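You operate a simulated robot arm through the tools that you are given. There is no shell and no other tool. Be economical: measure what you need, move in short steps, check, and stop when the job is done.

The job below is to be done with a simulated robot arm. You get a single attempt, and the scene is never put back.

Task
Close the pick-up: call off, slider to 1, warmer off, drip wiped, drawer shut.
Fine: wipe the sauce drip on the tall counter with the blue sponge and put the sponge back. What is to be rubbed or washed off counts as gone when no trace of it is left.

Only the result counts: the job must be done as asked and must still hold three seconds after the hand-in. Knocking over, shifting, dropping, spilling or breaking anything else fails it.

Robot
A 7-joint arm with a fingered hand on a trunk, on a base that drives. Base frame: it is fixed to the floor where the robot stands at the start and does not move with it; the origin is under the middle of the robot, x ahead of it, y to its left, z up. Lengths are in mm, angles in degrees, forces in N, time in s.
With the tool pointing down near the work surface it reaches from about 100 to 940 mm from the robot's upright axis, wherever it stands. Its first joint turns from -115.0 to 115.0 degrees. Places, roughly: call button [500, -700, 1200]; counter drawer [800, -100, 700]; number slider [600, -800, 1200]; orange switch [600, -700, 1200]; sauce drip on the tall counter [1000, -300, 800]; tub (12x12x8 cm) [1100, -600, 800]; yellow press frame [1400, -300, 1000]. Payload 5 kg.
The tool frame sits at the grasp point between the pads (the TCP): z along the fingers, y along the line on which they close. The tips reach 32 mm beyond it. Largest opening 160 mm; the body of the gripper starts 89 mm behind the TCP. The gripper is a hand of 4 fingers: y runs from the thumb to the fingers, the wrist lies at [0, 0, -267] in the tool frame, and closing takes about 1.5 s.
Orientation is told as [roll, pitch, yaw] about the base's x, y, z axes, in that order, counted from this pose: with the fingers straight down and closing along the base's y, the tool's x points along the base's -x, its y along +y and its z along -z.

Tools
- The arm moves only by the tool step_arm. Its argument "rows" is a list of rows, each a list of 7 numbers: the turn, a rotation vector about the base's x, y, z in units of 6 degrees (1.0 is 6 degrees), then the shift along the base's x, y, z in units of 50 mm (1.0 is 50 mm), then the finger opening in mm, from 0 to 160. In form: [[ax, ay, az, dx, dy, dz, claw], ...]. A call has 1 to 8 rows; each row shifts and turns the commanded pose from where the row before left it. A call with a number of a shift or a turn outside -1 to 1 is refused whole. Rows are played at 5 a second. More than 50 mm and 8.6 degrees between two rows, or a gripper value outside its range, and nothing of the call is played. Where a pose cannot be reached the arm comes as near as it can. A force on the tool above 40 N (or 10 N above the force at the start of the call, whichever is more), or a blocked arm, ends the call early, and 0.2 s more pass. Each finger travels about 45 mm/s and halts on what it meets, pressing with about 22 N; the grip force reading is that of the motor and also rises with nothing between the fingers. The clock runs only during rows and for 0.2 s after the last one: add rows that do not move to give the fingers time. The reply holds the time, the measured pose of the TCP, the force on the tool along the base axes, the opening and the grip force, in the units named above and with some noise, with the torque about the TCP (base axes, N m) and any sound that the robot's microphone picked up.
- Cameras (640 x 400 px; columns grow to the right, rows downward): "scene" is now at [1.4, 151.8, 2031.2]; the picture's right is [-0.66, -0.75, 0.00], its down [-0.56, 0.49, -0.67] and it looks along [0.50, -0.44, -0.74] (base axes); focal length 272 px, centre (320, 200). "wrist" rides on the gripper at [80, -4, -114] in the tool frame; the picture's right is [0.05, 1.00, 0.00], its down [-0.82, 0.04, -0.58] and it looks along [-0.58, 0.03, 0.82] (tool axes); focal length 265 px, centre (320, 200). There is no depth. A picture from a camera that has moved, and an enlarged one, comes with that camera's place and axes in the base frame and with its lens.
- snapshot(camera): a new picture of that camera. The clock stands still meanwhile.
- slide_trunk(by): slides the trunk up (or, below 0, down) by that many mm; the arm and the scene camera ride with it, the base frame stays. It gives what a move gives, with no picture.
- roll_base(legs): drives the robot by 1 to 6 legs, each [ahead, turn to the left] in mm and degrees, along the robot's own axes; the way and the turn of a leg run together, so that a leg with both is an arc; at most 1500 mm and 180 degrees a leg. The arm and the cameras ride along, it lands a little off, and it stops where it bumps. It gives what a move gives.
- hand_shape(shape): the hand has 4 fingers and takes this shape, open, in about a second: jaw (thumb against the fingers, like two jaws); tri (thumb and two fingers); tip (a fingertip pinch); poke (one finger out to press); point (the index stretched); flat (the hand flat); cup (the hand cupped); fist (a fist). The gripper value then closes the fingers along that shape, each until it touches; the sizes above hold for jaw. It gives what a move gives, with no picture.
- head_to(pan, tilt): turns the head with the scene camera to pan (to the left, within 155 degrees either way) and tilt (down, from -29 to 69), counted from straight ahead of the robot. It gives what a move gives.
- enlarge(camera, box): a new picture of the part [left, top, right, bottom] of that camera's present view, enlarged. The clock stands still meanwhile.
- finish_job(): hands the job in; it is judged then, once.

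Work in short steps. Places have to be worked out from the pictures, the camera data and where the tool is seen: move nearer, look again, correct. Check each grasp and each placing, and mend what went wrong. You have 120 turns and 98 pictures in all, those below and enlarged ones among them. Open the gripper and draw the arm clear of the work before you hand the job in, unless the task says otherwise; then end with one line.

The tools are called after ">>>" as name(argument=value, ...) on one line, values as JSON. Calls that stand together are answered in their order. step_arm: Moves the arm, as the interface text tells. Its arguments: {"type":"object","properties":{"rows":{"type":"array"}},"required":["rows"]} The other tools are called the same way: slide_trunk (by) slides the trunk up or down; hand_shape (shape) gives the hand a shape; roll_base (legs) drives the base; head_to (pan, tilt) turns the head that bears the scene camera; snapshot (camera) takes a picture; enlarge (camera, box) takes an enlarged picture of a part of a camera's view; finish_job () hands the job in.

At the start:

```text
time_s: 0.0
position: [491.8, -100.4, 1504.3]
tool_rot: [0.0, 0.0, 0.0]
contact_force: [-0.2, -0.5, 0.3]
ft_torque: [0.0, -0.01, -0.03]
gripper_width: 159.7
finger_force: 0.0
shape: jaw
trunk travel left (down, up): [-875.0, 115.0]
robot x, y, heading: [2.7, -0.3, 0.1]
head pan, tilt: [-41.3, 47.9]
```

scene: 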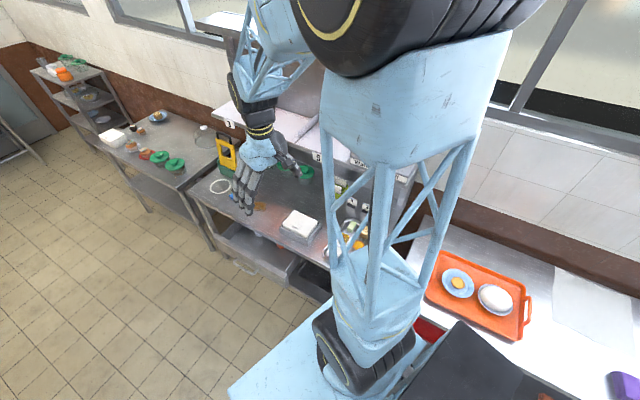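
wrist: 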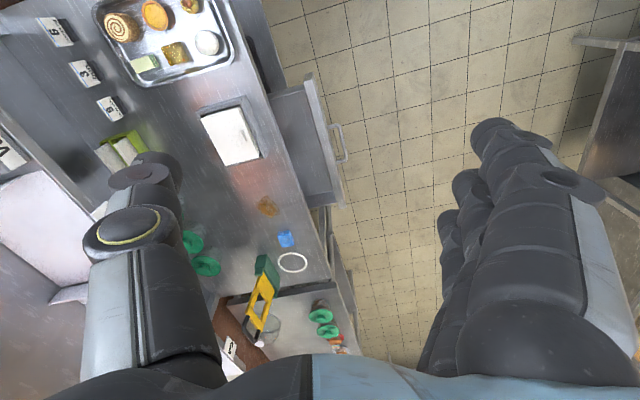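

I start by enlarging the views to find the call button, slider, switch, drip, sponge and drawer.

>>> enlarge(camera="scene", box=[180, 80, 440, 300])

>>> enlarge(camera="wrist", box=[0, 0, 350, 360])

```text
1.82 times, centred on (310, 190) of scene
camera zoom: at [1.4, 151.8, 2031.2], right [-0.66, -0.75, 0.0], down [-0.56, 0.49, -0.67], along [0.5, -0.44, -0.74], focal length 494 px, centre (338, 218)
```

zoom: 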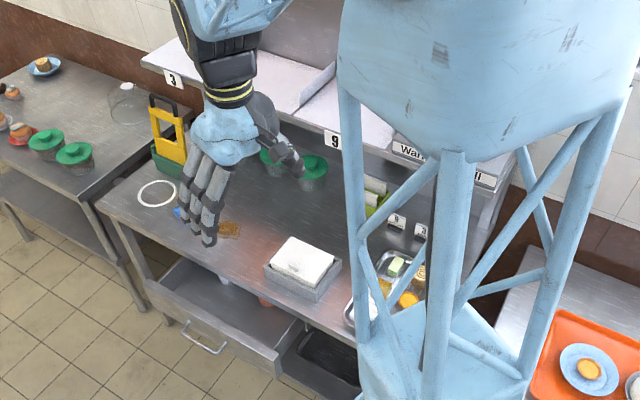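

```text
1.11 times, centred on (175, 180) of wrist
camera zoom: at [410.9, -103.6, 1618.0], right [-0.05, 1.0, 0.0], down [0.82, 0.04, 0.58], along [0.58, 0.03, -0.82], focal length 295 px, centre (481, 222)
```

zoom: 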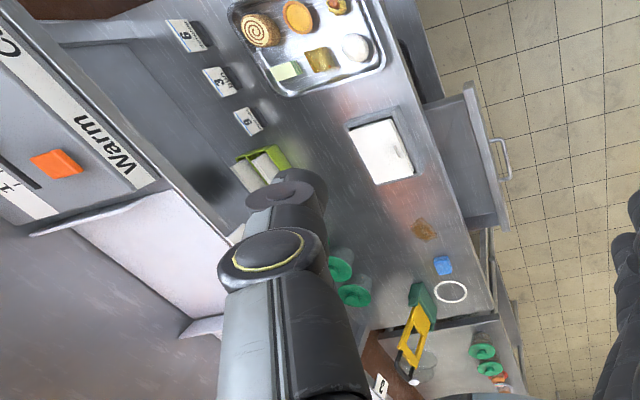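

The panel is hidden behind the arm. I swing the arm to the left and turn the head to the panel.

>>> step_arm(rows=[[0, 0, 0, 0, 1, 0, 160], [0, 0, 0, 0, 1, 0, 160], [0, 0, 0, 0, 1, 0, 160], [0, 0, 0, 0, 1, 0, 160], [0, 0, 0, 0, 1, 0, 160], [0, 0, 0, 0, 1, 0, 160], [0, 0, 0, 0, 1, 0, 160], [0, 0, 0, 0, 1, 0, 160]])

>>> head_to(pan=-50, tilt=45)

>>> snapshot(camera="scene")

```text
time_s: 1.8
position: [490.8, 301.8, 1503.8]
tool_rot: [-0.1, 0.1, -0.1]
contact_force: [-0.3, 1.1, -0.3]
ft_torque: [-0.06, 0.01, 0.01]
gripper_width: 160.0
finger_force: 0.1
shape: jaw
trunk travel left (down, up): [-875.0, 115.0]
robot x, y, heading: [-0.7, 1.6, -0.2]
head pan, tilt: [-41.3, 47.9]
```

```text
time_s: 2.5
position: [490.3, 299.9, 1504.2]
tool_rot: [-0.1, -0.1, -0.1]
contact_force: [-0.5, -0.5, 0.2]
ft_torque: [0.02, 0.03, 0.02]
gripper_width: 160.0
finger_force: 0.0
shape: jaw
trunk travel left (down, up): [-875.0, 115.0]
robot x, y, heading: [3.3, 2.8, -0.1]
head pan, tilt: [-50.0, 45.0]
```

```text
93 pictures are left
camera scene: at [-5.7, 141.5, 2035.3], right [-0.77, -0.64, 0.0], down [-0.45, 0.54, -0.71], along [0.45, -0.54, -0.71], focal length 272 px, centre (320, 200)
```

scene: 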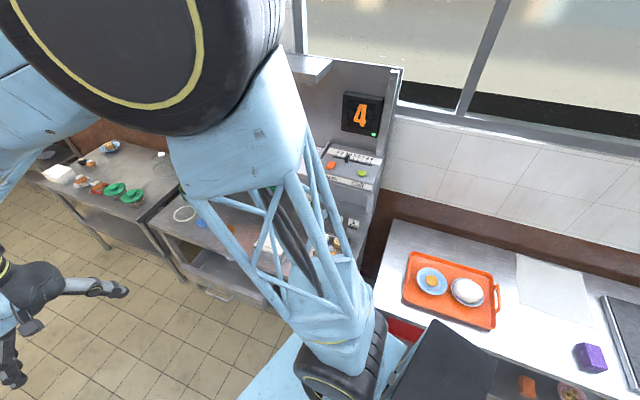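

>>> enlarge(camera="scene", box=[300, 70, 410, 240])

```text
2.35 times, centred on (355, 155) of scene
camera zoom: at [-5.7, 141.5, 2035.3], right [-0.77, -0.64, 0.0], down [-0.45, 0.54, -0.71], along [0.45, -0.54, -0.71], focal length 640 px, centre (238, 306)
```

zoom: 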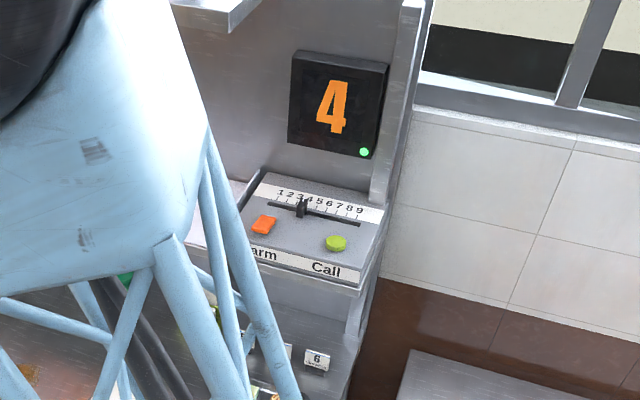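

The counter seems yawed about 17.6°, with the display showing 4 and the call lamp green. I look down ahead to see the base's footprint and its clearance to the drawer.

>>> head_to(pan=-20, tilt=69)

>>> snapshot(camera="scene")

>>> snapshot(camera="wrist")

```text
time_s: 3.5
position: [490.7, 298.5, 1505.2]
tool_rot: [0.0, 0.0, 0.1]
contact_force: [0.1, -0.3, 0.4]
ft_torque: [0.0, -0.02, -0.03]
gripper_width: 160.1
finger_force: 0.0
shape: jaw
trunk travel left (down, up): [-875.0, 115.0]
robot x, y, heading: [-1.7, -2.4, -0.0]
head pan, tilt: [-20.0, 68.8]
```

```text
91 pictures are left
camera scene: at [-5.3, 185.0, 2006.4], right [-0.34, -0.94, 0.0], down [-0.88, 0.32, -0.36], along [0.34, -0.12, -0.93], focal length 272 px, centre (320, 200)
```

scene: 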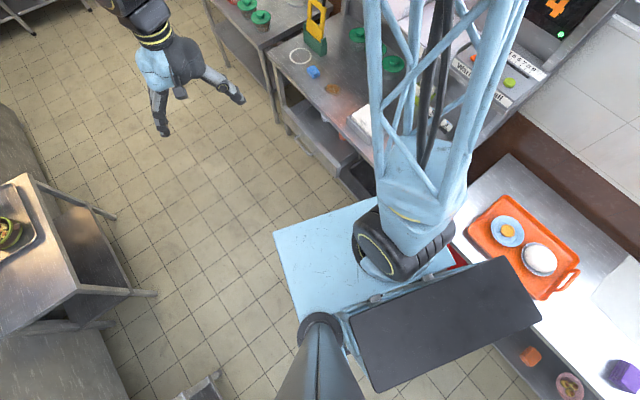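

```text
90 pictures are left
camera wrist: at [409.8, 295.7, 1618.4], right [-0.05, 1.0, 0.0], down [0.82, 0.04, 0.58], along [0.58, 0.03, -0.82], focal length 265 px, centre (320, 200)
```

wrist: 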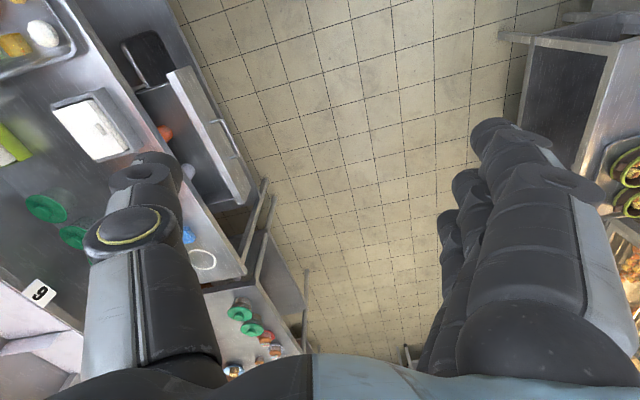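

Triangulated from two wrist pictures, the drawer handle is at about (797,-11,722), opening along n=(-0.30,0.95). I can close it from here, so I bring the closed hand down in front of the handle, turned by -72°.

>>> step_arm(rows=[[0, 0, -1, 0.318, -0.269, -0.855, 0], [0, 0, -1, 0.318, -0.269, -0.855, 0], [0, 0, -1, 0.318, -0.269, -0.855, 0], [0, 0, -1, 0.318, -0.269, -0.855, 0], [0, 0, -1, 0.318, -0.269, -0.855, 0], [0, 0, -1, 0.318, -0.269, -0.855, 0], [0, 0, -1, 0.318, -0.269, -0.855, 0], [0, 0, -1, 0.318, -0.269, -0.855, 0]])

>>> step_arm(rows=[[0, 0, -1, 0.318, -0.269, -0.855, 0], [0, 0, -1, 0.318, -0.269, -0.855, 0], [0, 0, -1, 0.318, -0.269, -0.855, 0], [0, 0, -1, 0.318, -0.269, -0.855, 0], [0, 0, 0, 0.318, -0.269, -0.855, 0], [0, 0, 0, 0.318, -0.269, -0.855, 0]])

>>> snapshot(camera="wrist")

>>> snapshot(camera="scene")

```text
time_s: 5.2
position: [621.9, 190.2, 1159.8]
tool_rot: [0.0, 0.0, -48.1]
contact_force: [0.6, 0.5, -0.6]
ft_torque: [0.0, 0.04, 0.05]
gripper_width: 0.0
finger_force: 0.0
shape: jaw
trunk travel left (down, up): [-875.0, 115.0]
robot x, y, heading: [0.3, -0.6, -0.2]
head pan, tilt: [-20.0, 68.8]
```

```text
time_s: 6.7
position: [715.2, 109.7, 905.5]
tool_rot: [0.0, 0.0, -72.1]
contact_force: [0.8, 0.0, 0.0]
ft_torque: [-0.04, 0.04, -0.03]
gripper_width: 0.0
finger_force: 21.7
shape: jaw
trunk travel left (down, up): [-875.0, 115.0]
robot x, y, heading: [-1.1, -0.8, 0.2]
head pan, tilt: [-20.0, 68.8]
```

```text
89 pictures are left
camera wrist: at [686.0, 186.2, 1019.6], right [0.93, 0.36, 0.0], down [0.29, -0.76, 0.58], along [0.21, -0.54, -0.82], focal length 265 px, centre (320, 200)
```

wrist: 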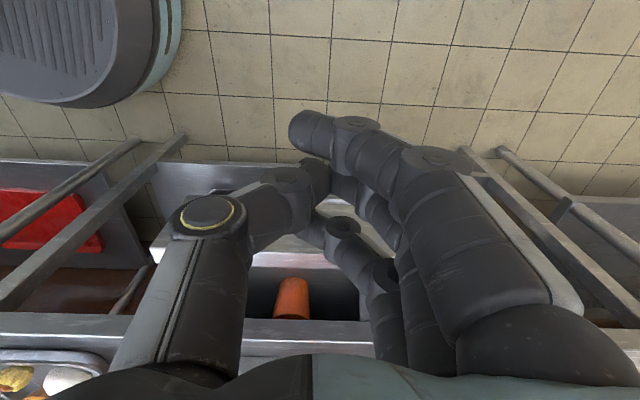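

```text
88 pictures are left
camera scene: at [-4.1, 184.5, 2006.5], right [-0.34, -0.94, 0.0], down [-0.88, 0.32, -0.36], along [0.34, -0.12, -0.93], focal length 272 px, centre (320, 200)
```

scene: 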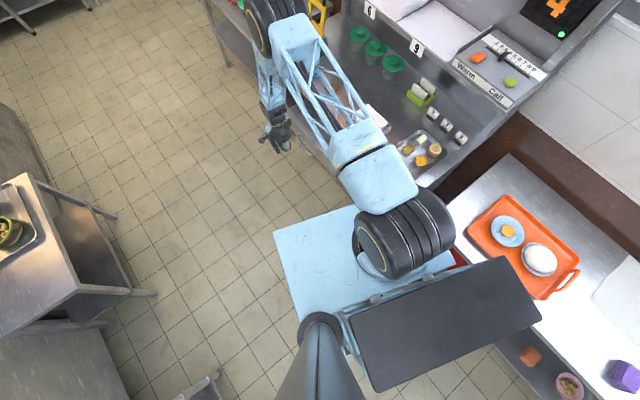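

The panel top reads about z=788, which matches. I lower the closed hand in front of the handle.

>>> step_arm(rows=[[0, 0, 0, 0.305, -0.27, -0.85, 0], [0, 0, 0, 0.305, -0.27, -0.85, 0], [0, 0, 0, 0.305, -0.27, -0.85, 0], [0, 0, 0, 0.305, -0.27, -0.85, 0], [0, 0, 0, 0, 0, 0, 0]])

>>> head_to(pan=-10, tilt=50)

>>> enlarge(camera="scene", box=[220, 100, 540, 300])

>>> snapshot(camera="wrist")

```text
time_s: 7.8
position: [775.6, 58.1, 733.5]
tool_rot: [0.0, 0.0, -72.0]
contact_force: [0.2, -0.2, 0.6]
ft_torque: [0.01, -0.01, 0.01]
gripper_width: 0.0
finger_force: 21.7
shape: jaw
trunk travel left (down, up): [-875.0, 115.0]
robot x, y, heading: [1.1, 1.1, -0.0]
head pan, tilt: [-20.0, 68.8]
```

```text
time_s: 8.7
position: [775.3, 57.0, 734.6]
tool_rot: [0.0, 0.0, -72.0]
contact_force: [0.2, 0.2, 0.1]
ft_torque: [-0.02, 0.0, 0.01]
gripper_width: 0.0
finger_force: 21.8
shape: jaw
trunk travel left (down, up): [-875.0, 115.0]
robot x, y, heading: [1.3, -1.8, 0.1]
head pan, tilt: [-10.0, 50.0]
```

```text
2.00 times, centred on (380, 200) of scene
camera zoom: at [18.2, 190.7, 2028.3], right [-0.17, -0.98, 0.0], down [-0.75, 0.13, -0.64], along [0.63, -0.11, -0.77], focal length 544 px, centre (200, 200)
```

zoom: 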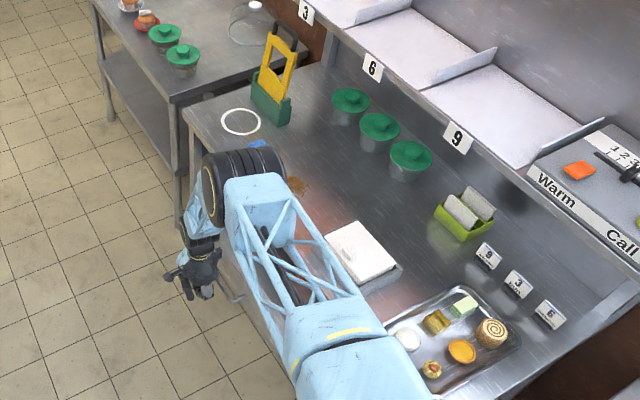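

```text
86 pictures are left
camera wrist: at [746.5, 133.6, 848.8], right [0.93, 0.36, 0.0], down [0.29, -0.76, 0.58], along [0.21, -0.54, -0.82], focal length 265 px, centre (320, 200)
```

wrist: 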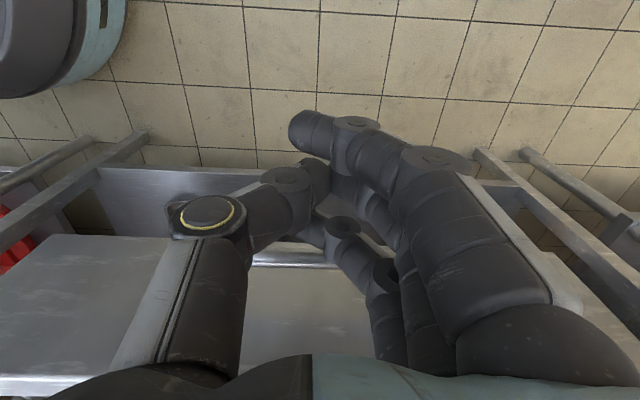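

The hand stands about 70 mm out from the handle. I push along -n in steps and watch the force.

>>> step_arm(rows=[[0, 0, 0, 0.18, -0.57, 0, 0], [0, 0, 0, 0.18, -0.57, 0, 0], [0, 0, 0, 0.12, -0.38, 0, 0], [0, 0, 0, 0.12, -0.38, 0, 0], [0, 0, 0, 0.12, -0.38, 0, 0], [0, 0, 0, 0.12, -0.38, 0, 0]])

```text
time_s: 10.1
position: [817.6, -76.8, 735.6]
tool_rot: [0.0, 0.0, -72.0]
contact_force: [0.1, -0.3, -0.1]
ft_torque: [0.0, -0.01, -0.04]
gripper_width: 0.0
finger_force: 22.2
shape: jaw
trunk travel left (down, up): [-875.0, 115.0]
robot x, y, heading: [1.6, -2.4, -0.1]
head pan, tilt: [-10.0, 50.0]
```

No resistance is felt yet; I look at the drawer.

>>> snapshot(camera="wrist")

>>> enlarge(camera="scene", box=[260, 130, 420, 260])

```text
85 pictures are left
camera wrist: at [787.3, -1.2, 848.9], right [0.93, 0.36, 0.0], down [0.29, -0.76, 0.58], along [0.21, -0.54, -0.82], focal length 265 px, centre (320, 200)
```

wrist: 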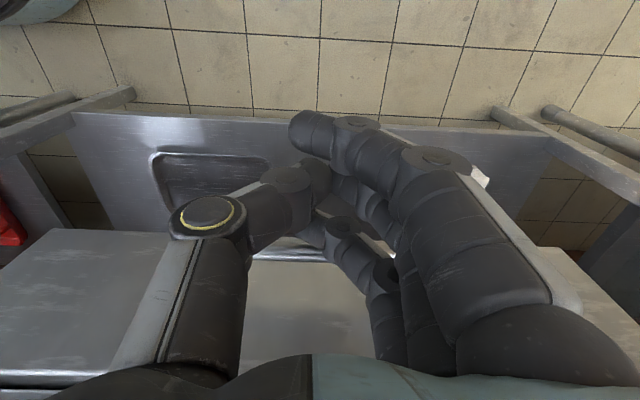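

```text
3.08 times, centred on (340, 195) of scene
camera zoom: at [18.1, 189.8, 2028.4], right [-0.17, -0.98, 0.0], down [-0.75, 0.13, -0.64], along [0.63, -0.11, -0.77], focal length 836 px, centre (258, 215)
```

zoom: 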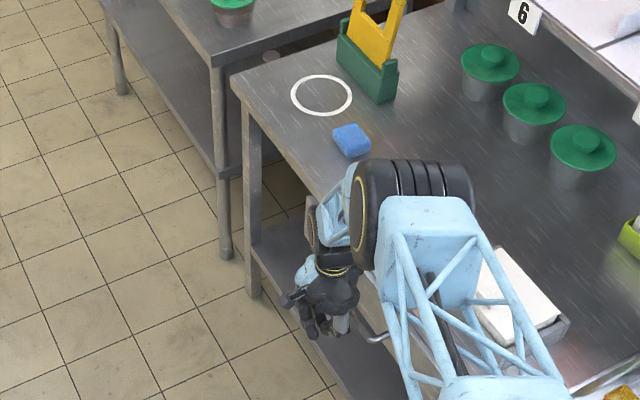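

The panel has moved in with the hand (it slides freely). I push on in small steps until it meets its stop.

>>> step_arm(rows=[[0, 0, 0, 0.09, -0.285, 0, 0], [0, 0, 0, 0.09, -0.285, 0, 0], [0, 0, 0, 0.09, -0.285, 0, 0], [0, 0, 0, 0.09, -0.285, 0, 0], [0, 0, 0, 0.06, -0.19, 0, 0], [0, 0, 0, 0, 0, 0, 0]])

>>> snapshot(camera="wrist")

```text
time_s: 10.8
position: [824.2, -95.8, 733.4]
tool_rot: [-0.1, 0.8, -71.8]
contact_force: [-4.8, 16.2, 7.0]
ft_torque: [-0.05, -0.02, -0.03]
gripper_width: 0.2
finger_force: 22.6
shape: jaw
trunk travel left (down, up): [-875.0, 115.0]
robot x, y, heading: [-0.1, 0.9, 0.5]
head pan, tilt: [-10.0, 50.0]
stopped in row 3: the force on the tool passed its limit (the readings are from after the stop); the commanded pose is now the measured one
```

```text
83 pictures are left
camera wrist: at [796.0, -20.7, 847.9], right [0.93, 0.36, 0.0], down [0.3, -0.77, 0.57], along [0.2, -0.53, -0.82], focal length 265 px, centre (320, 200)
```

wrist: 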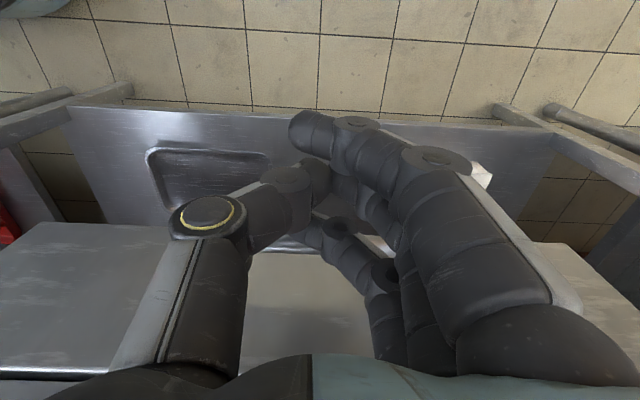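

The push stopped at 16 N, and it is unclear whether the drawer is fully home. I back off and look from above.

>>> step_arm(rows=[[0, 0, 0, -0.24, 0.76, 0, 0], [0, 0, 0, -0.24, 0.76, 0, 0], [0, 0, 0, -0.24, 0.76, 0, 0], [0, 0, 0, -0.24, 0.76, 0, 0], [0, 0, 0, -0.24, 0.76, 0.6, 0], [0, 0, 0, -0.24, 0.76, 0.6, 0]])

>>> snapshot(camera="wrist")

>>> enlarge(camera="scene", box=[260, 130, 420, 260])

```text
time_s: 12.2
position: [750.9, 130.4, 791.7]
tool_rot: [-0.2, 0.5, -71.8]
contact_force: [-0.7, -0.5, -0.5]
ft_torque: [0.0, -0.01, 0.0]
gripper_width: 0.1
finger_force: 22.2
shape: jaw
trunk travel left (down, up): [-875.0, 115.0]
robot x, y, heading: [-0.0, 1.4, 0.3]
head pan, tilt: [-10.0, 50.0]
```

```text
82 pictures are left
camera wrist: at [722.6, 205.4, 907.5], right [0.93, 0.36, 0.0], down [0.3, -0.77, 0.57], along [0.2, -0.53, -0.82], focal length 265 px, centre (320, 200)
```

wrist: 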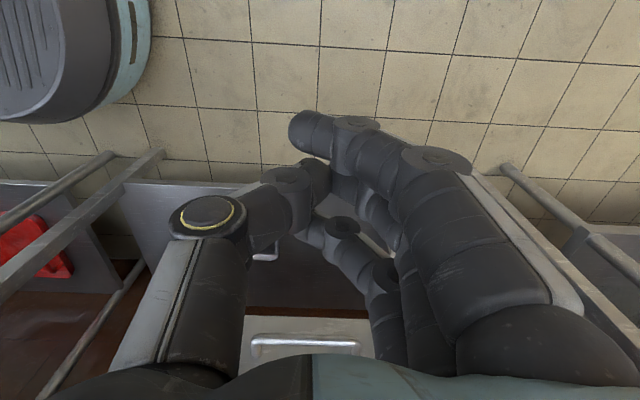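

```text
3.08 times, centred on (340, 195) of scene
camera zoom: at [16.4, 192.4, 2028.1], right [-0.17, -0.99, 0.0], down [-0.75, 0.13, -0.64], along [0.63, -0.11, -0.77], focal length 836 px, centre (258, 215)
```

zoom: 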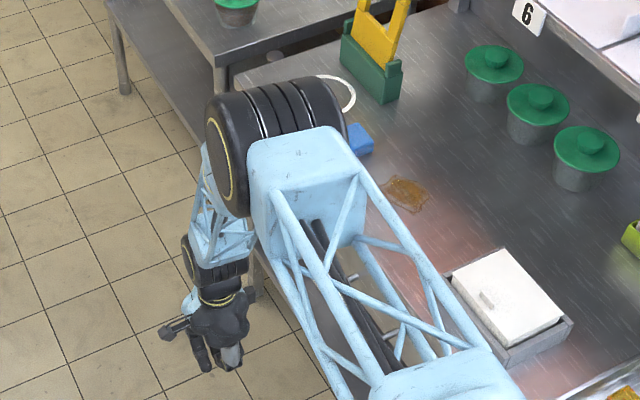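

The handle now sits at about t=-394, roughly 143 mm further in, so the drawer looks shut. I raise the hand clear and check from above.

>>> step_arm(rows=[[0, 0, 0, -0.2, 0.3, 0.9, 0], [0, 0, 0, -0.2, 0.3, 0.9, 0], [0, 0, 0, -0.2, 0.3, 0.9, 0], [0, 0, 0, -0.2, 0.3, 0.9, 0], [0, 0, 0, -0.2, 0.3, 0.9, 0], [0, 0, 0, -0.2, 0.3, 0.9, 0], [0, 0, 0, -0.2, 0.3, 0.9, 0], [0, 0, 0, -0.2, 0.3, 0.9, 0]])

>>> snapshot(camera="wrist")

>>> head_to(pan=-30, tilt=50)

>>> snapshot(camera="scene")

```text
time_s: 14.0
position: [670.7, 251.1, 1153.8]
tool_rot: [-0.2, 0.6, -71.8]
contact_force: [-1.1, -0.7, 0.2]
ft_torque: [0.0, -0.04, 0.01]
gripper_width: 0.2
finger_force: 21.5
shape: jaw
trunk travel left (down, up): [-875.0, 115.0]
robot x, y, heading: [1.0, 0.5, 0.2]
head pan, tilt: [-10.0, 50.0]
```

```text
80 pictures are left
camera wrist: at [642.0, 326.1, 1267.8], right [0.93, 0.36, 0.0], down [0.3, -0.77, 0.57], along [0.2, -0.53, -0.82], focal length 265 px, centre (320, 200)
```

wrist: 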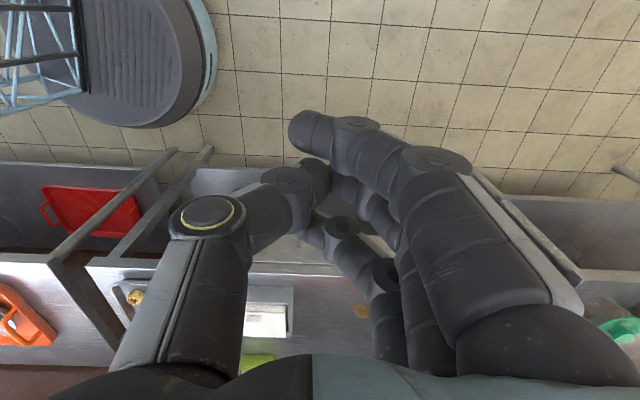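

```text
time_s: 14.8
position: [672.2, 251.3, 1152.3]
tool_rot: [-0.1, 0.6, -71.8]
contact_force: [-0.3, 0.0, 0.0]
ft_torque: [0.0, -0.02, 0.01]
gripper_width: 0.0
finger_force: 21.9
shape: jaw
trunk travel left (down, up): [-875.0, 115.0]
robot x, y, heading: [1.1, -1.4, 0.2]
head pan, tilt: [-30.0, 50.0]
```

```text
79 pictures are left
camera scene: at [7.7, 166.0, 2028.3], right [-0.5, -0.87, 0.0], down [-0.67, 0.38, -0.64], along [0.56, -0.32, -0.77], focal length 272 px, centre (320, 200)
```

scene: 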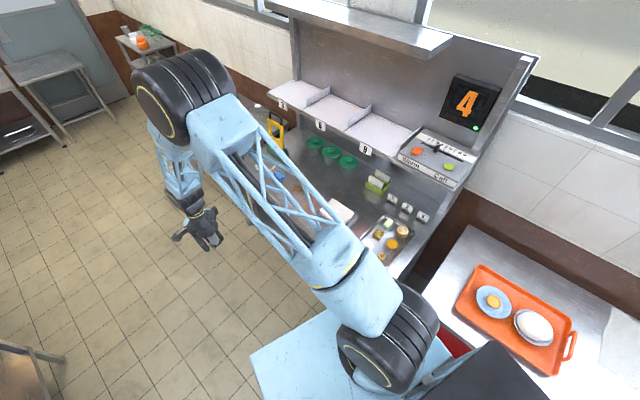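

Now I drive nearer along the counter: 200 ahead, turn left 17.6°, 100 ahead, which keeps about 60 mm clear of the counter edge.

>>> roll_base(legs=[[200, 0], [0, 17.6], [100, 0]])

>>> head_to(pan=-65, tilt=45)

>>> snapshot(camera="scene")

```text
time_s: 18.1
position: [860.2, 475.3, 1150.8]
tool_rot: [-0.3, 0.6, -54.2]
contact_force: [0.5, -0.2, 0.0]
ft_torque: [0.0, 0.04, 0.02]
gripper_width: 0.0
finger_force: 21.8
shape: jaw
trunk travel left (down, up): [-875.0, 115.0]
robot x, y, heading: [294.5, 34.8, 18.0]
head pan, tilt: [-30.0, 50.0]
```

```text
time_s: 19.1
position: [858.2, 474.8, 1153.2]
tool_rot: [-0.2, 0.6, -54.3]
contact_force: [0.0, 0.0, 0.7]
ft_torque: [0.0, -0.04, 0.0]
gripper_width: 0.0
finger_force: 22.3
shape: jaw
trunk travel left (down, up): [-875.0, 115.0]
robot x, y, heading: [295.2, 32.6, 17.8]
head pan, tilt: [-65.0, 45.0]
```

```text
78 pictures are left
camera scene: at [231.4, 148.2, 2035.2], right [-0.73, -0.68, 0.0], down [-0.48, 0.52, -0.71], along [0.48, -0.52, -0.71], focal length 272 px, centre (320, 200)
```

scene: 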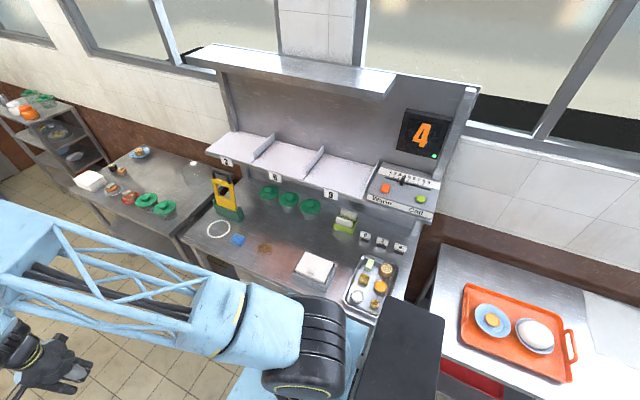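

A fine view of everything. I enlarge the panel and the sponge/drip region.

>>> enlarge(camera="scene", box=[350, 100, 460, 230])

>>> enlarge(camera="scene", box=[190, 170, 350, 290])

```text
3.08 times, centred on (405, 165) of scene
camera zoom: at [231.4, 148.2, 2035.2], right [-0.73, -0.68, 0.0], down [-0.48, 0.52, -0.71], along [0.48, -0.52, -0.71], focal length 836 px, centre (58, 308)
```

zoom: 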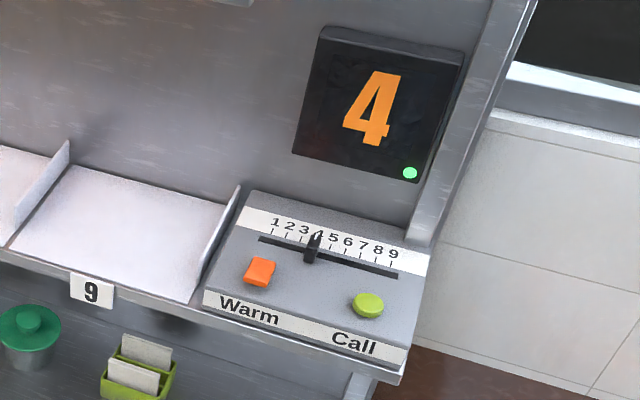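

```text
3.33 times, centred on (270, 230) of scene
camera zoom: at [231.4, 148.2, 2035.2], right [-0.73, -0.68, 0.0], down [-0.48, 0.52, -0.71], along [0.48, -0.52, -0.71], focal length 906 px, centre (487, 100)
```

zoom: 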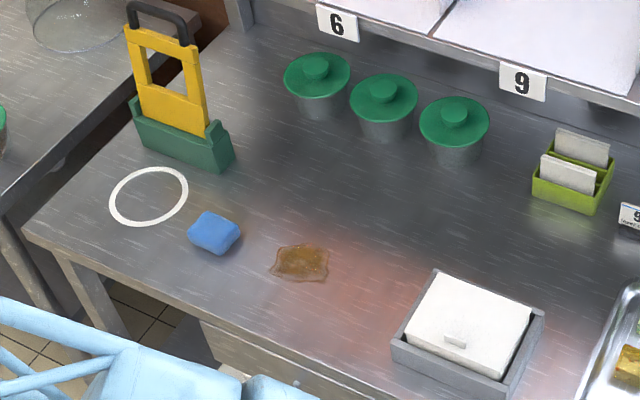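

I have triangulated call (468,-722,1242), switch (615,-684,1238) and slider knob (576,-757,1257), with position 1 about 68 mm further along +e. I take the poke shape and see how the hand looks.

>>> hand_shape(shape="poke")

>>> step_arm(rows=[[0, 0, -1, -0.315, -0.873, 0.35, 0], [0, 0, -1, -0.315, -0.873, 0.35, 0], [0, 0, -1, -0.315, -0.873, 0.35, 0], [0, 0, 0, -0.315, -0.873, 0.35, 0], [0, 0, 0, -0.315, -0.873, 0.35, 0], [0, 0, 0, -0.315, -0.873, 0.35, 0], [0, 0, 0, -0.315, -0.873, 0.35, 0], [0, 0, 0, -0.315, -0.873, 0.35, 0]])

>>> snapshot(camera="wrist")

>>> snapshot(camera="scene")

```text
time_s: 20.1
position: [858.8, 474.1, 1151.7]
tool_rot: [-0.2, 0.5, -54.3]
contact_force: [0.1, 0.0, -0.8]
ft_torque: [0.0, 0.03, -0.01]
gripper_width: 0.0
finger_force: 0.1
shape: poke
trunk travel left (down, up): [-875.0, 115.0]
robot x, y, heading: [295.2, 29.7, 17.8]
head pan, tilt: [-65.0, 45.0]
```

```text
time_s: 21.9
position: [731.2, 124.5, 1293.7]
tool_rot: [-0.1, 0.7, -72.2]
contact_force: [-0.1, 0.3, 0.3]
ft_torque: [0.06, -0.01, 0.0]
gripper_width: 0.0
finger_force: 0.0
shape: jaw
trunk travel left (down, up): [-875.0, 115.0]
robot x, y, heading: [296.2, 37.9, 18.1]
head pan, tilt: [-65.0, 45.0]
```

```text
75 pictures are left
camera wrist: at [703.3, 198.3, 1408.1], right [0.94, 0.35, 0.0], down [0.29, -0.77, 0.57], along [0.2, -0.53, -0.82], focal length 265 px, centre (320, 200)
```

wrist: 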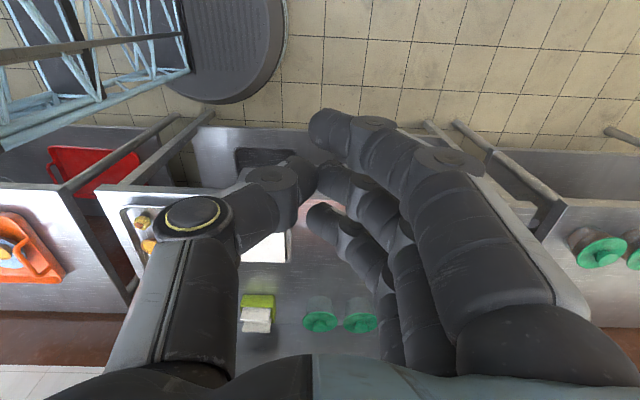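

```text
74 pictures are left
camera scene: at [229.7, 145.4, 2035.3], right [-0.73, -0.68, 0.0], down [-0.48, 0.52, -0.71], along [0.48, -0.52, -0.71], focal length 272 px, centre (320, 200)
```

scene: 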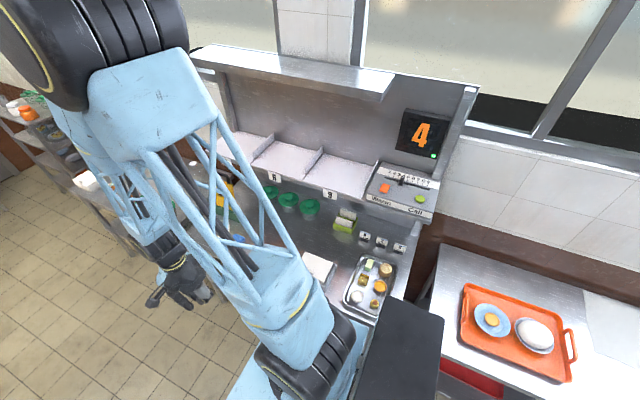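

The shape reverted to jaw when I commanded 0. I take poke again, this time with the value held at 160, and swing on toward the panel.

>>> hand_shape(shape="poke")

>>> step_arm(rows=[[0, 0, 0, -0.314, -0.872, 0.068, 160], [0, 0, 0, -0.314, -0.872, 0.068, 160], [0, 0, 0, -0.314, -0.872, 0.068, 160], [0, 0, 0, -0.314, -0.872, 0.068, 160], [0, 0, 0, -0.314, -0.872, 0.068, 160], [0, 0, 0, -0.314, -0.872, 0.068, 160], [0, 0, 0, -0.314, -0.872, 0.068, 160], [0, 0, 0, -0.314, -0.872, 0.068, 160]])

>>> snapshot(camera="wrist")

```text
time_s: 22.8
position: [733.9, 126.3, 1291.7]
tool_rot: [-0.2, 0.6, -72.3]
contact_force: [0.5, -0.6, -0.7]
ft_torque: [0.03, -0.01, -0.02]
gripper_width: 0.1
finger_force: 0.2
shape: poke
trunk travel left (down, up): [-875.0, 115.0]
robot x, y, heading: [293.2, 31.6, 17.7]
head pan, tilt: [-65.0, 45.0]
```

```text
time_s: 24.6
position: [625.0, -228.4, 1321.4]
tool_rot: [-0.2, 0.7, -72.2]
contact_force: [-0.4, -0.2, 0.4]
ft_torque: [0.05, -0.04, -0.02]
gripper_width: 0.0
finger_force: 0.1
shape: poke
out of reach, approached as far as the arm can: row 2, 3, 4
trunk travel left (down, up): [-875.0, 115.0]
robot x, y, heading: [296.8, 30.6, 17.5]
head pan, tilt: [-65.0, 45.0]
```

```text
73 pictures are left
camera wrist: at [597.8, -153.4, 1435.8], right [0.94, 0.35, 0.0], down [0.29, -0.77, 0.57], along [0.2, -0.53, -0.82], focal length 265 px, centre (320, 200)
```

wrist: 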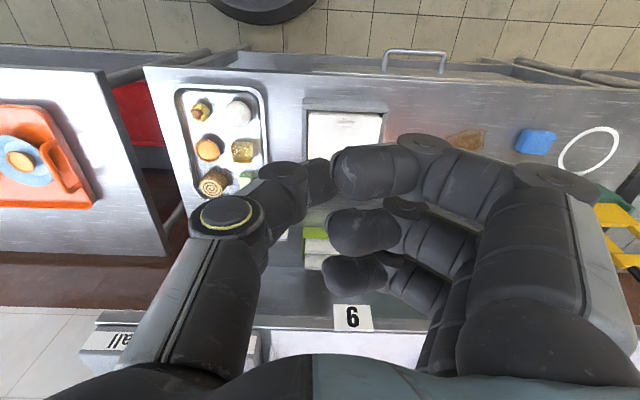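

The drawer is seen shut, its handle flush below the counter edge. I zoom in on the hand to see which finger sticks out.

>>> snapshot(camera="scene")

```text
72 pictures are left
camera scene: at [231.0, 145.5, 2035.4], right [-0.73, -0.68, 0.0], down [-0.48, 0.52, -0.71], along [0.48, -0.52, -0.71], focal length 272 px, centre (320, 200)
```

scene: 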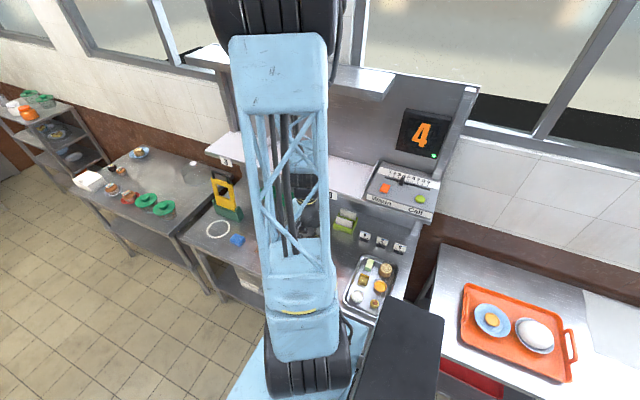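

I continue to the pre-press pose above the call button while tilting the tool 30° toward the panel.

>>> step_arm(rows=[[0, 0, 0, -0.354, -0.864, 0.07, 160], [0, 0, 0, -0.354, -0.864, 0.07, 160], [0, 0, 0, -0.354, -0.864, 0.07, 160], [-0.953, -0.302, 0, -0.354, -0.864, 0.07, 160], [-0.953, -0.302, 0, -0.354, -0.864, 0.07, 160], [-0.953, -0.302, 0, -0.354, -0.864, 0.07, 160], [-0.953, -0.302, 0, -0.354, -0.864, 0.07, 160], [-0.953, -0.302, 0, -0.354, -0.6, 0.07, 160]])

>>> snapshot(camera="wrist")

>>> enlarge(camera="scene", box=[310, 60, 500, 240])

```text
time_s: 26.4
position: [483.4, -559.8, 1350.2]
tool_rot: [-0.2, -29.4, -72.3]
contact_force: [0.0, -0.2, 0.9]
ft_torque: [0.02, -0.02, 0.0]
gripper_width: 0.0
finger_force: 0.1
shape: poke
trunk travel left (down, up): [-875.0, 115.0]
robot x, y, heading: [294.3, 35.0, 17.8]
head pan, tilt: [-65.0, 45.0]
```

```text
71 pictures are left
camera wrist: at [440.6, -441.0, 1410.0], right [0.94, 0.35, -0.03], down [0.17, -0.39, 0.9], along [0.3, -0.85, -0.43], focal length 265 px, centre (320, 200)
```

wrist: 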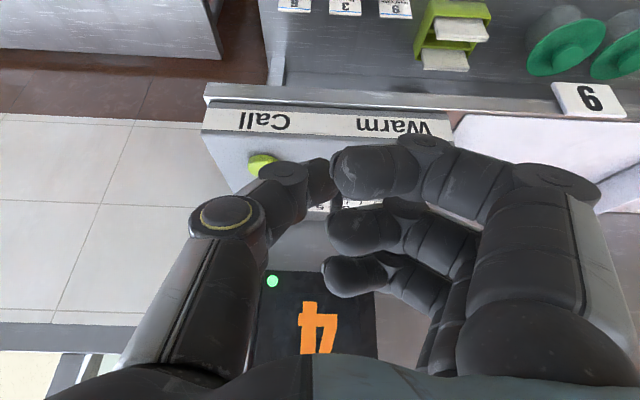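

```text
2.22 times, centred on (405, 150) of scene
camera zoom: at [229.7, 147.2, 2035.3], right [-0.73, -0.68, 0.0], down [-0.48, 0.52, -0.71], along [0.48, -0.52, -0.71], focal length 604 px, centre (131, 311)
```

zoom: 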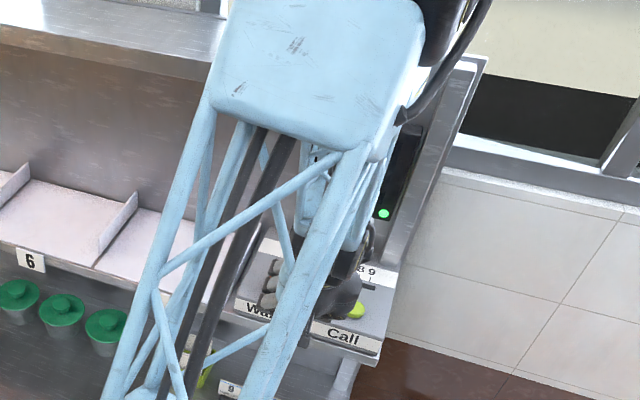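

It isn't clear which finger sticks out in poke. I try the point shape here, clear of the panel, and compare.

>>> hand_shape(shape="point")

>>> snapshot(camera="wrist")

```text
time_s: 27.2
position: [484.1, -560.0, 1349.8]
tool_rot: [-0.3, -29.3, -72.1]
contact_force: [0.4, 0.2, 0.3]
ft_torque: [-0.03, 0.06, -0.01]
gripper_width: 152.2
finger_force: 0.1
shape: point
trunk travel left (down, up): [-875.0, 115.0]
robot x, y, heading: [294.0, 29.4, 17.8]
head pan, tilt: [-65.0, 45.0]
```

```text
69 pictures are left
camera wrist: at [441.9, -440.2, 1410.0], right [0.94, 0.35, -0.03], down [0.17, -0.39, 0.9], along [0.3, -0.85, -0.43], focal length 265 px, centre (320, 200)
```

wrist: 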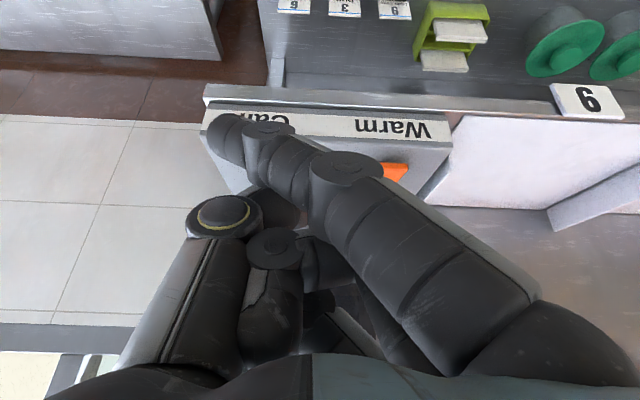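

The index alone is stretched in point, but the tip's place is uncertain; closed jaw has well-known tips (index tip about 8n, -42z, -10e from the TCP at this tilt). I go back to closed jaw and move over the call button.

>>> hand_shape(shape="jaw")

>>> step_arm(rows=[[0, 0, 0, 0, -0.5, 0, 0], [0, 0, 0, 0, -0.5, 0, 0], [0, 0, 0, 0, -0.5, 0, 0], [0, 0, 0, 0, -0.5, 0, 0], [0, 0, 0, -0.1, -0.5, 0, 0], [0, 0, 0, 0, -0.5, -0.3, 0], [0, 0, 0, 0, 0, -0.3, 0], [0, 0, 0, 0, 0, 0, 0]])

>>> snapshot(camera="wrist")

>>> enlarge(camera="scene", box=[310, 60, 500, 240])

```text
time_s: 28.1
position: [483.0, -560.5, 1349.0]
tool_rot: [-0.3, -29.3, -72.3]
contact_force: [-0.1, -0.6, -0.1]
ft_torque: [0.01, 0.0, 0.0]
gripper_width: 159.7
finger_force: 0.2
shape: jaw
trunk travel left (down, up): [-875.0, 115.0]
robot x, y, heading: [295.3, 32.1, 17.6]
head pan, tilt: [-65.0, 45.0]
```

```text
time_s: 29.9
position: [479.2, -710.2, 1320.5]
tool_rot: [-0.3, -29.4, -72.2]
contact_force: [-0.1, 1.0, 0.4]
ft_torque: [0.0, 0.03, 0.01]
gripper_width: 0.0
finger_force: 0.1
shape: jaw
trunk travel left (down, up): [-875.0, 115.0]
robot x, y, heading: [290.1, 29.8, 17.9]
head pan, tilt: [-65.0, 45.0]
```

```text
68 pictures are left
camera wrist: at [436.7, -590.7, 1379.1], right [0.94, 0.35, -0.03], down [0.17, -0.39, 0.9], along [0.3, -0.85, -0.43], focal length 265 px, centre (320, 200)
```

wrist: 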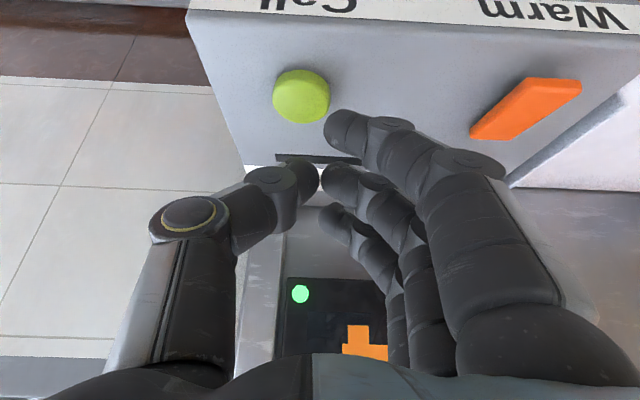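

```text
2.22 times, centred on (405, 150) of scene
camera zoom: at [231.5, 146.7, 2035.3], right [-0.73, -0.68, 0.0], down [-0.48, 0.52, -0.71], along [0.48, -0.52, -0.71], focal length 604 px, centre (131, 311)
```

zoom: 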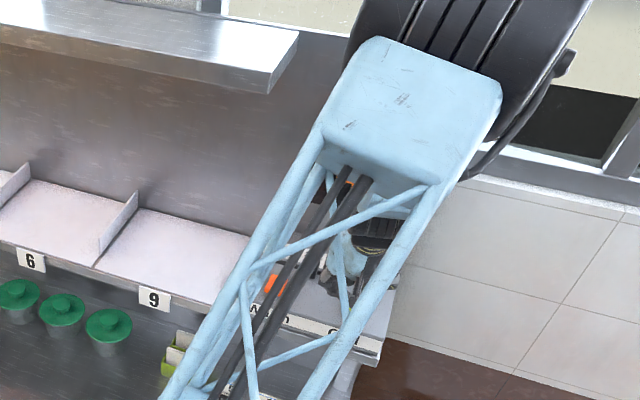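

The fingers are not quite closed yet. The button reads (466,-717,1242); I let the fingers close and shift 10 mm toward it, then look.

>>> step_arm(rows=[[0, 0, 0, 0, -0.2, 0, 0], [0, 0, 0, 0, 0, 0, 0], [0, 0, 0, 0, 0, 0, 0], [0, 0, 0, 0, 0, 0, 0], [0, 0, 0, 0, 0, -0.3, 0], [0, 0, 0, 0, 0, 0, 0]])

>>> snapshot(camera="wrist")

```text
time_s: 31.4
position: [477.5, -718.9, 1305.3]
tool_rot: [-0.3, -29.4, -72.2]
contact_force: [0.6, -0.2, -0.5]
ft_torque: [-0.02, 0.03, -0.02]
gripper_width: 0.0
finger_force: 22.7
shape: jaw
trunk travel left (down, up): [-875.0, 115.0]
robot x, y, heading: [294.0, 32.6, 18.0]
head pan, tilt: [-65.0, 45.0]
```

```text
66 pictures are left
camera wrist: at [436.2, -599.1, 1365.1], right [0.94, 0.35, -0.03], down [0.17, -0.39, 0.9], along [0.3, -0.85, -0.43], focal length 265 px, centre (320, 200)
```

wrist: 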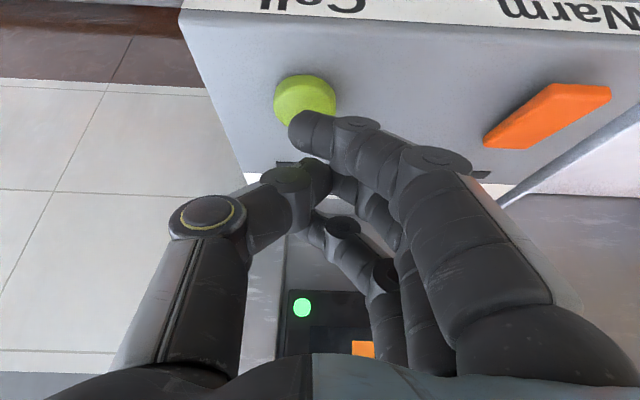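

The tip is right above the button. I press straight down in small steps.

>>> step_arm(rows=[[0, 0, 0, 0, 0, -0.12, 0], [0, 0, 0, 0, 0, -0.12, 0], [0, 0, 0, 0, 0, -0.12, 0], [0, 0, 0, 0, 0, -0.1, 0], [0, 0, 0, 0, 0, -0.08, 0], [0, 0, 0, 0, 0, 0, 0]])

>>> snapshot(camera="wrist")

```text
time_s: 32.8
position: [479.2, -719.4, 1278.7]
tool_rot: [-0.3, -29.4, -72.2]
contact_force: [0.2, 2.7, 6.4]
ft_torque: [0.14, 0.14, -0.06]
gripper_width: 0.3
finger_force: 21.7
shape: jaw
trunk travel left (down, up): [-875.0, 115.0]
robot x, y, heading: [294.3, 31.7, 17.7]
head pan, tilt: [-65.0, 45.0]
heard: click
```

```text
65 pictures are left
camera wrist: at [436.6, -599.8, 1338.2], right [0.94, 0.35, -0.03], down [0.17, -0.39, 0.9], along [0.3, -0.85, -0.43], focal length 265 px, centre (320, 200)
```

wrist: 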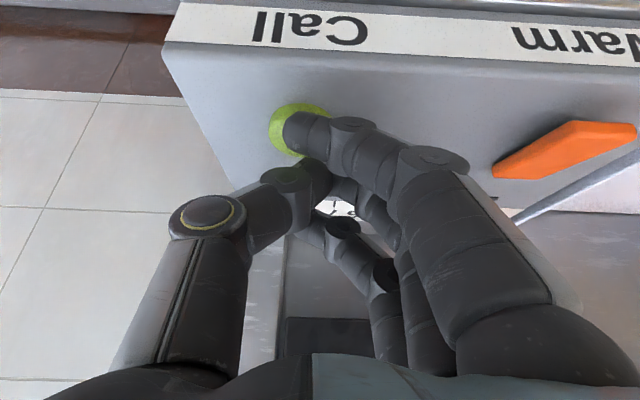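

Click heard at 6 N and the call lamp seems gone. I lift and look.

>>> step_arm(rows=[[0, 0, 0, 0, 0, 0.4, 0], [0, 0, 0, 0, 0, 0.5, 0]])

>>> snapshot(camera="wrist")

```text
time_s: 33.4
position: [478.7, -719.1, 1322.8]
tool_rot: [-0.4, -29.5, -72.3]
contact_force: [-0.4, -0.3, -0.8]
ft_torque: [-0.01, 0.02, 0.03]
gripper_width: 0.0
finger_force: 22.2
shape: jaw
trunk travel left (down, up): [-875.0, 115.0]
robot x, y, heading: [292.3, 34.1, 17.7]
head pan, tilt: [-65.0, 45.0]
```

```text
64 pictures are left
camera wrist: at [435.9, -599.6, 1382.9], right [0.94, 0.34, -0.03], down [0.17, -0.39, 0.9], along [0.3, -0.85, -0.43], focal length 265 px, centre (320, 200)
```

wrist: 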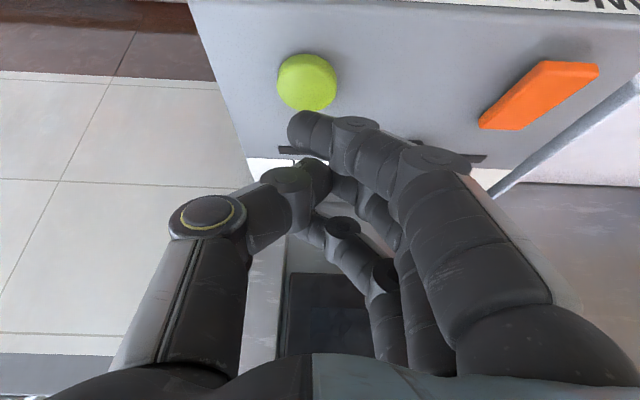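

The display and lamp are dark: call is off. Now I enlarge the orange switch to see how it is tilted.

>>> enlarge(camera="wrist", box=[440, 20, 640, 160])

```text
2.86 times, centred on (540, 90) of wrist
camera zoom: at [435.9, -599.6, 1382.9], right [0.94, 0.34, -0.03], down [0.17, -0.39, 0.9], along [0.3, -0.85, -0.43], focal length 758 px, centre (-309, 514)
```

zoom: 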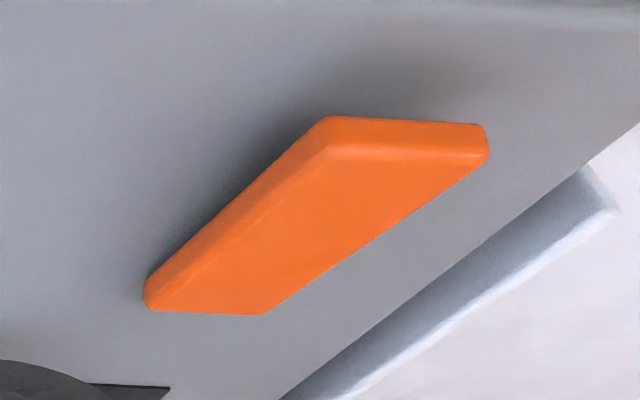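

The rocker's front (robot-side) end stands up, so that end must be pressed down: about (612,-660,1243). I move the tip above it.

>>> step_arm(rows=[[0, 0, 0, 0.727, 0.285, 0, 0], [0, 0, 0, 0.727, 0.285, 0, 0], [0, 0, 0, 0.727, 0.285, 0, 0], [0, 0, 0, 0.727, 0.285, 0, 0], [0, 0, 0, 0, 0, -0.2, 0]])

>>> snapshot(camera="wrist")

```text
time_s: 34.5
position: [624.1, -663.3, 1312.2]
tool_rot: [-0.1, -29.4, -72.3]
contact_force: [0.4, 0.2, -0.3]
ft_torque: [-0.01, 0.0, 0.03]
gripper_width: 0.0
finger_force: 21.8
shape: jaw
trunk travel left (down, up): [-875.0, 115.0]
robot x, y, heading: [294.0, 30.3, 17.9]
head pan, tilt: [-65.0, 45.0]
```

```text
62 pictures are left
camera wrist: at [581.8, -544.2, 1372.4], right [0.94, 0.34, -0.03], down [0.17, -0.39, 0.9], along [0.3, -0.85, -0.43], focal length 265 px, centre (320, 200)
```

wrist: 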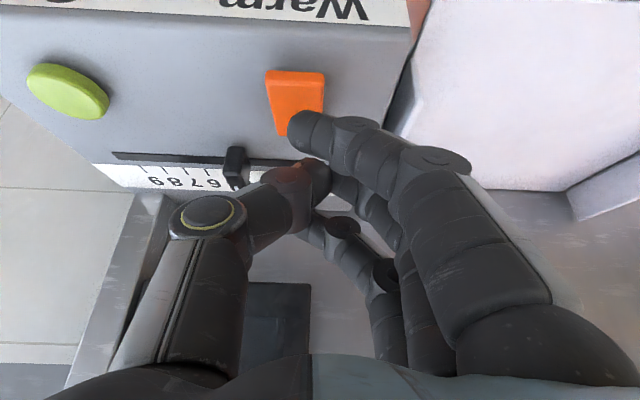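

The tip lines up with the raised end; I shift 5 mm and press down in small steps.

>>> step_arm(rows=[[0, 0, 0, -0.1, 0.08, -0.2, 0], [0, 0, 0, 0, 0, -0.2, 0], [0, 0, 0, 0, 0, -0.1, 0], [0, 0, 0, 0, 0, -0.1, 0], [0, 0, 0, 0, 0, -0.1, 0], [0, 0, 0, 0, 0, 0, 0]])

>>> snapshot(camera="wrist")

```text
time_s: 36.0
position: [620.6, -658.2, 1277.4]
tool_rot: [-0.4, -29.4, -72.2]
contact_force: [0.8, 2.2, 7.1]
ft_torque: [0.19, 0.1, -0.06]
gripper_width: 0.0
finger_force: 22.7
shape: jaw
trunk travel left (down, up): [-875.0, 115.0]
robot x, y, heading: [292.1, 35.0, 17.8]
head pan, tilt: [-65.0, 45.0]
heard: click
```

```text
61 pictures are left
camera wrist: at [577.0, -538.5, 1338.5], right [0.94, 0.35, -0.03], down [0.17, -0.39, 0.9], along [0.3, -0.85, -0.43], focal length 265 px, centre (320, 200)
```

wrist: 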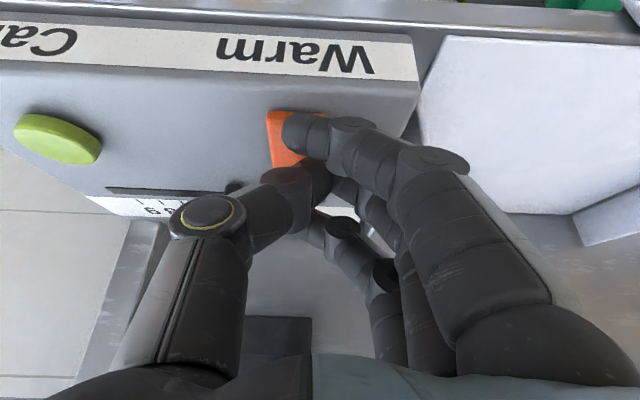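

Click heard. I lift and move to the -e side of the slider knob for a sideways push, checking the rocker in the picture.

>>> step_arm(rows=[[0, 0, 0, 0, 0, 0.6, 0], [0, 0, 0, 0, 0, 0.6, 0], [0, 0, 0, -0.5, -0.7, 0, 0], [0, 0, 0, -0.5, -0.7, 0, 0], [0, 0, 0, -0.5, -0.7, 0, 0], [0, 0, 0, 0, 0, -0.3, 0]])

>>> snapshot(camera="wrist")

```text
time_s: 37.4
position: [546.0, -763.4, 1324.0]
tool_rot: [-0.4, -29.4, -72.1]
contact_force: [-0.2, 0.8, -0.2]
ft_torque: [-0.02, 0.08, 0.0]
gripper_width: 0.1
finger_force: 21.9
shape: jaw
trunk travel left (down, up): [-875.0, 115.0]
robot x, y, heading: [297.0, 31.2, 18.0]
head pan, tilt: [-65.0, 45.0]
```

```text
60 pictures are left
camera wrist: at [503.8, -643.8, 1383.8], right [0.94, 0.35, -0.03], down [0.17, -0.39, 0.9], along [0.3, -0.85, -0.43], focal length 265 px, centre (320, 200)
```

wrist: 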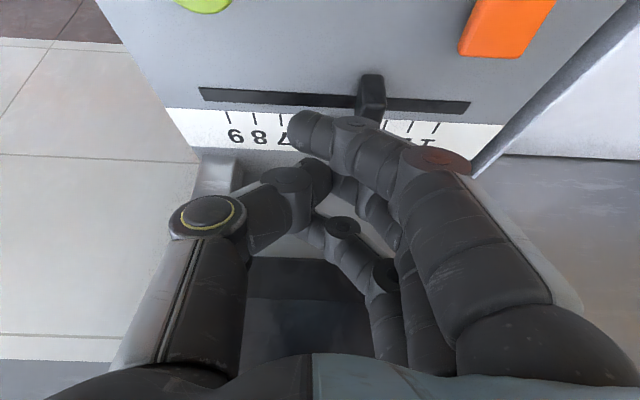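

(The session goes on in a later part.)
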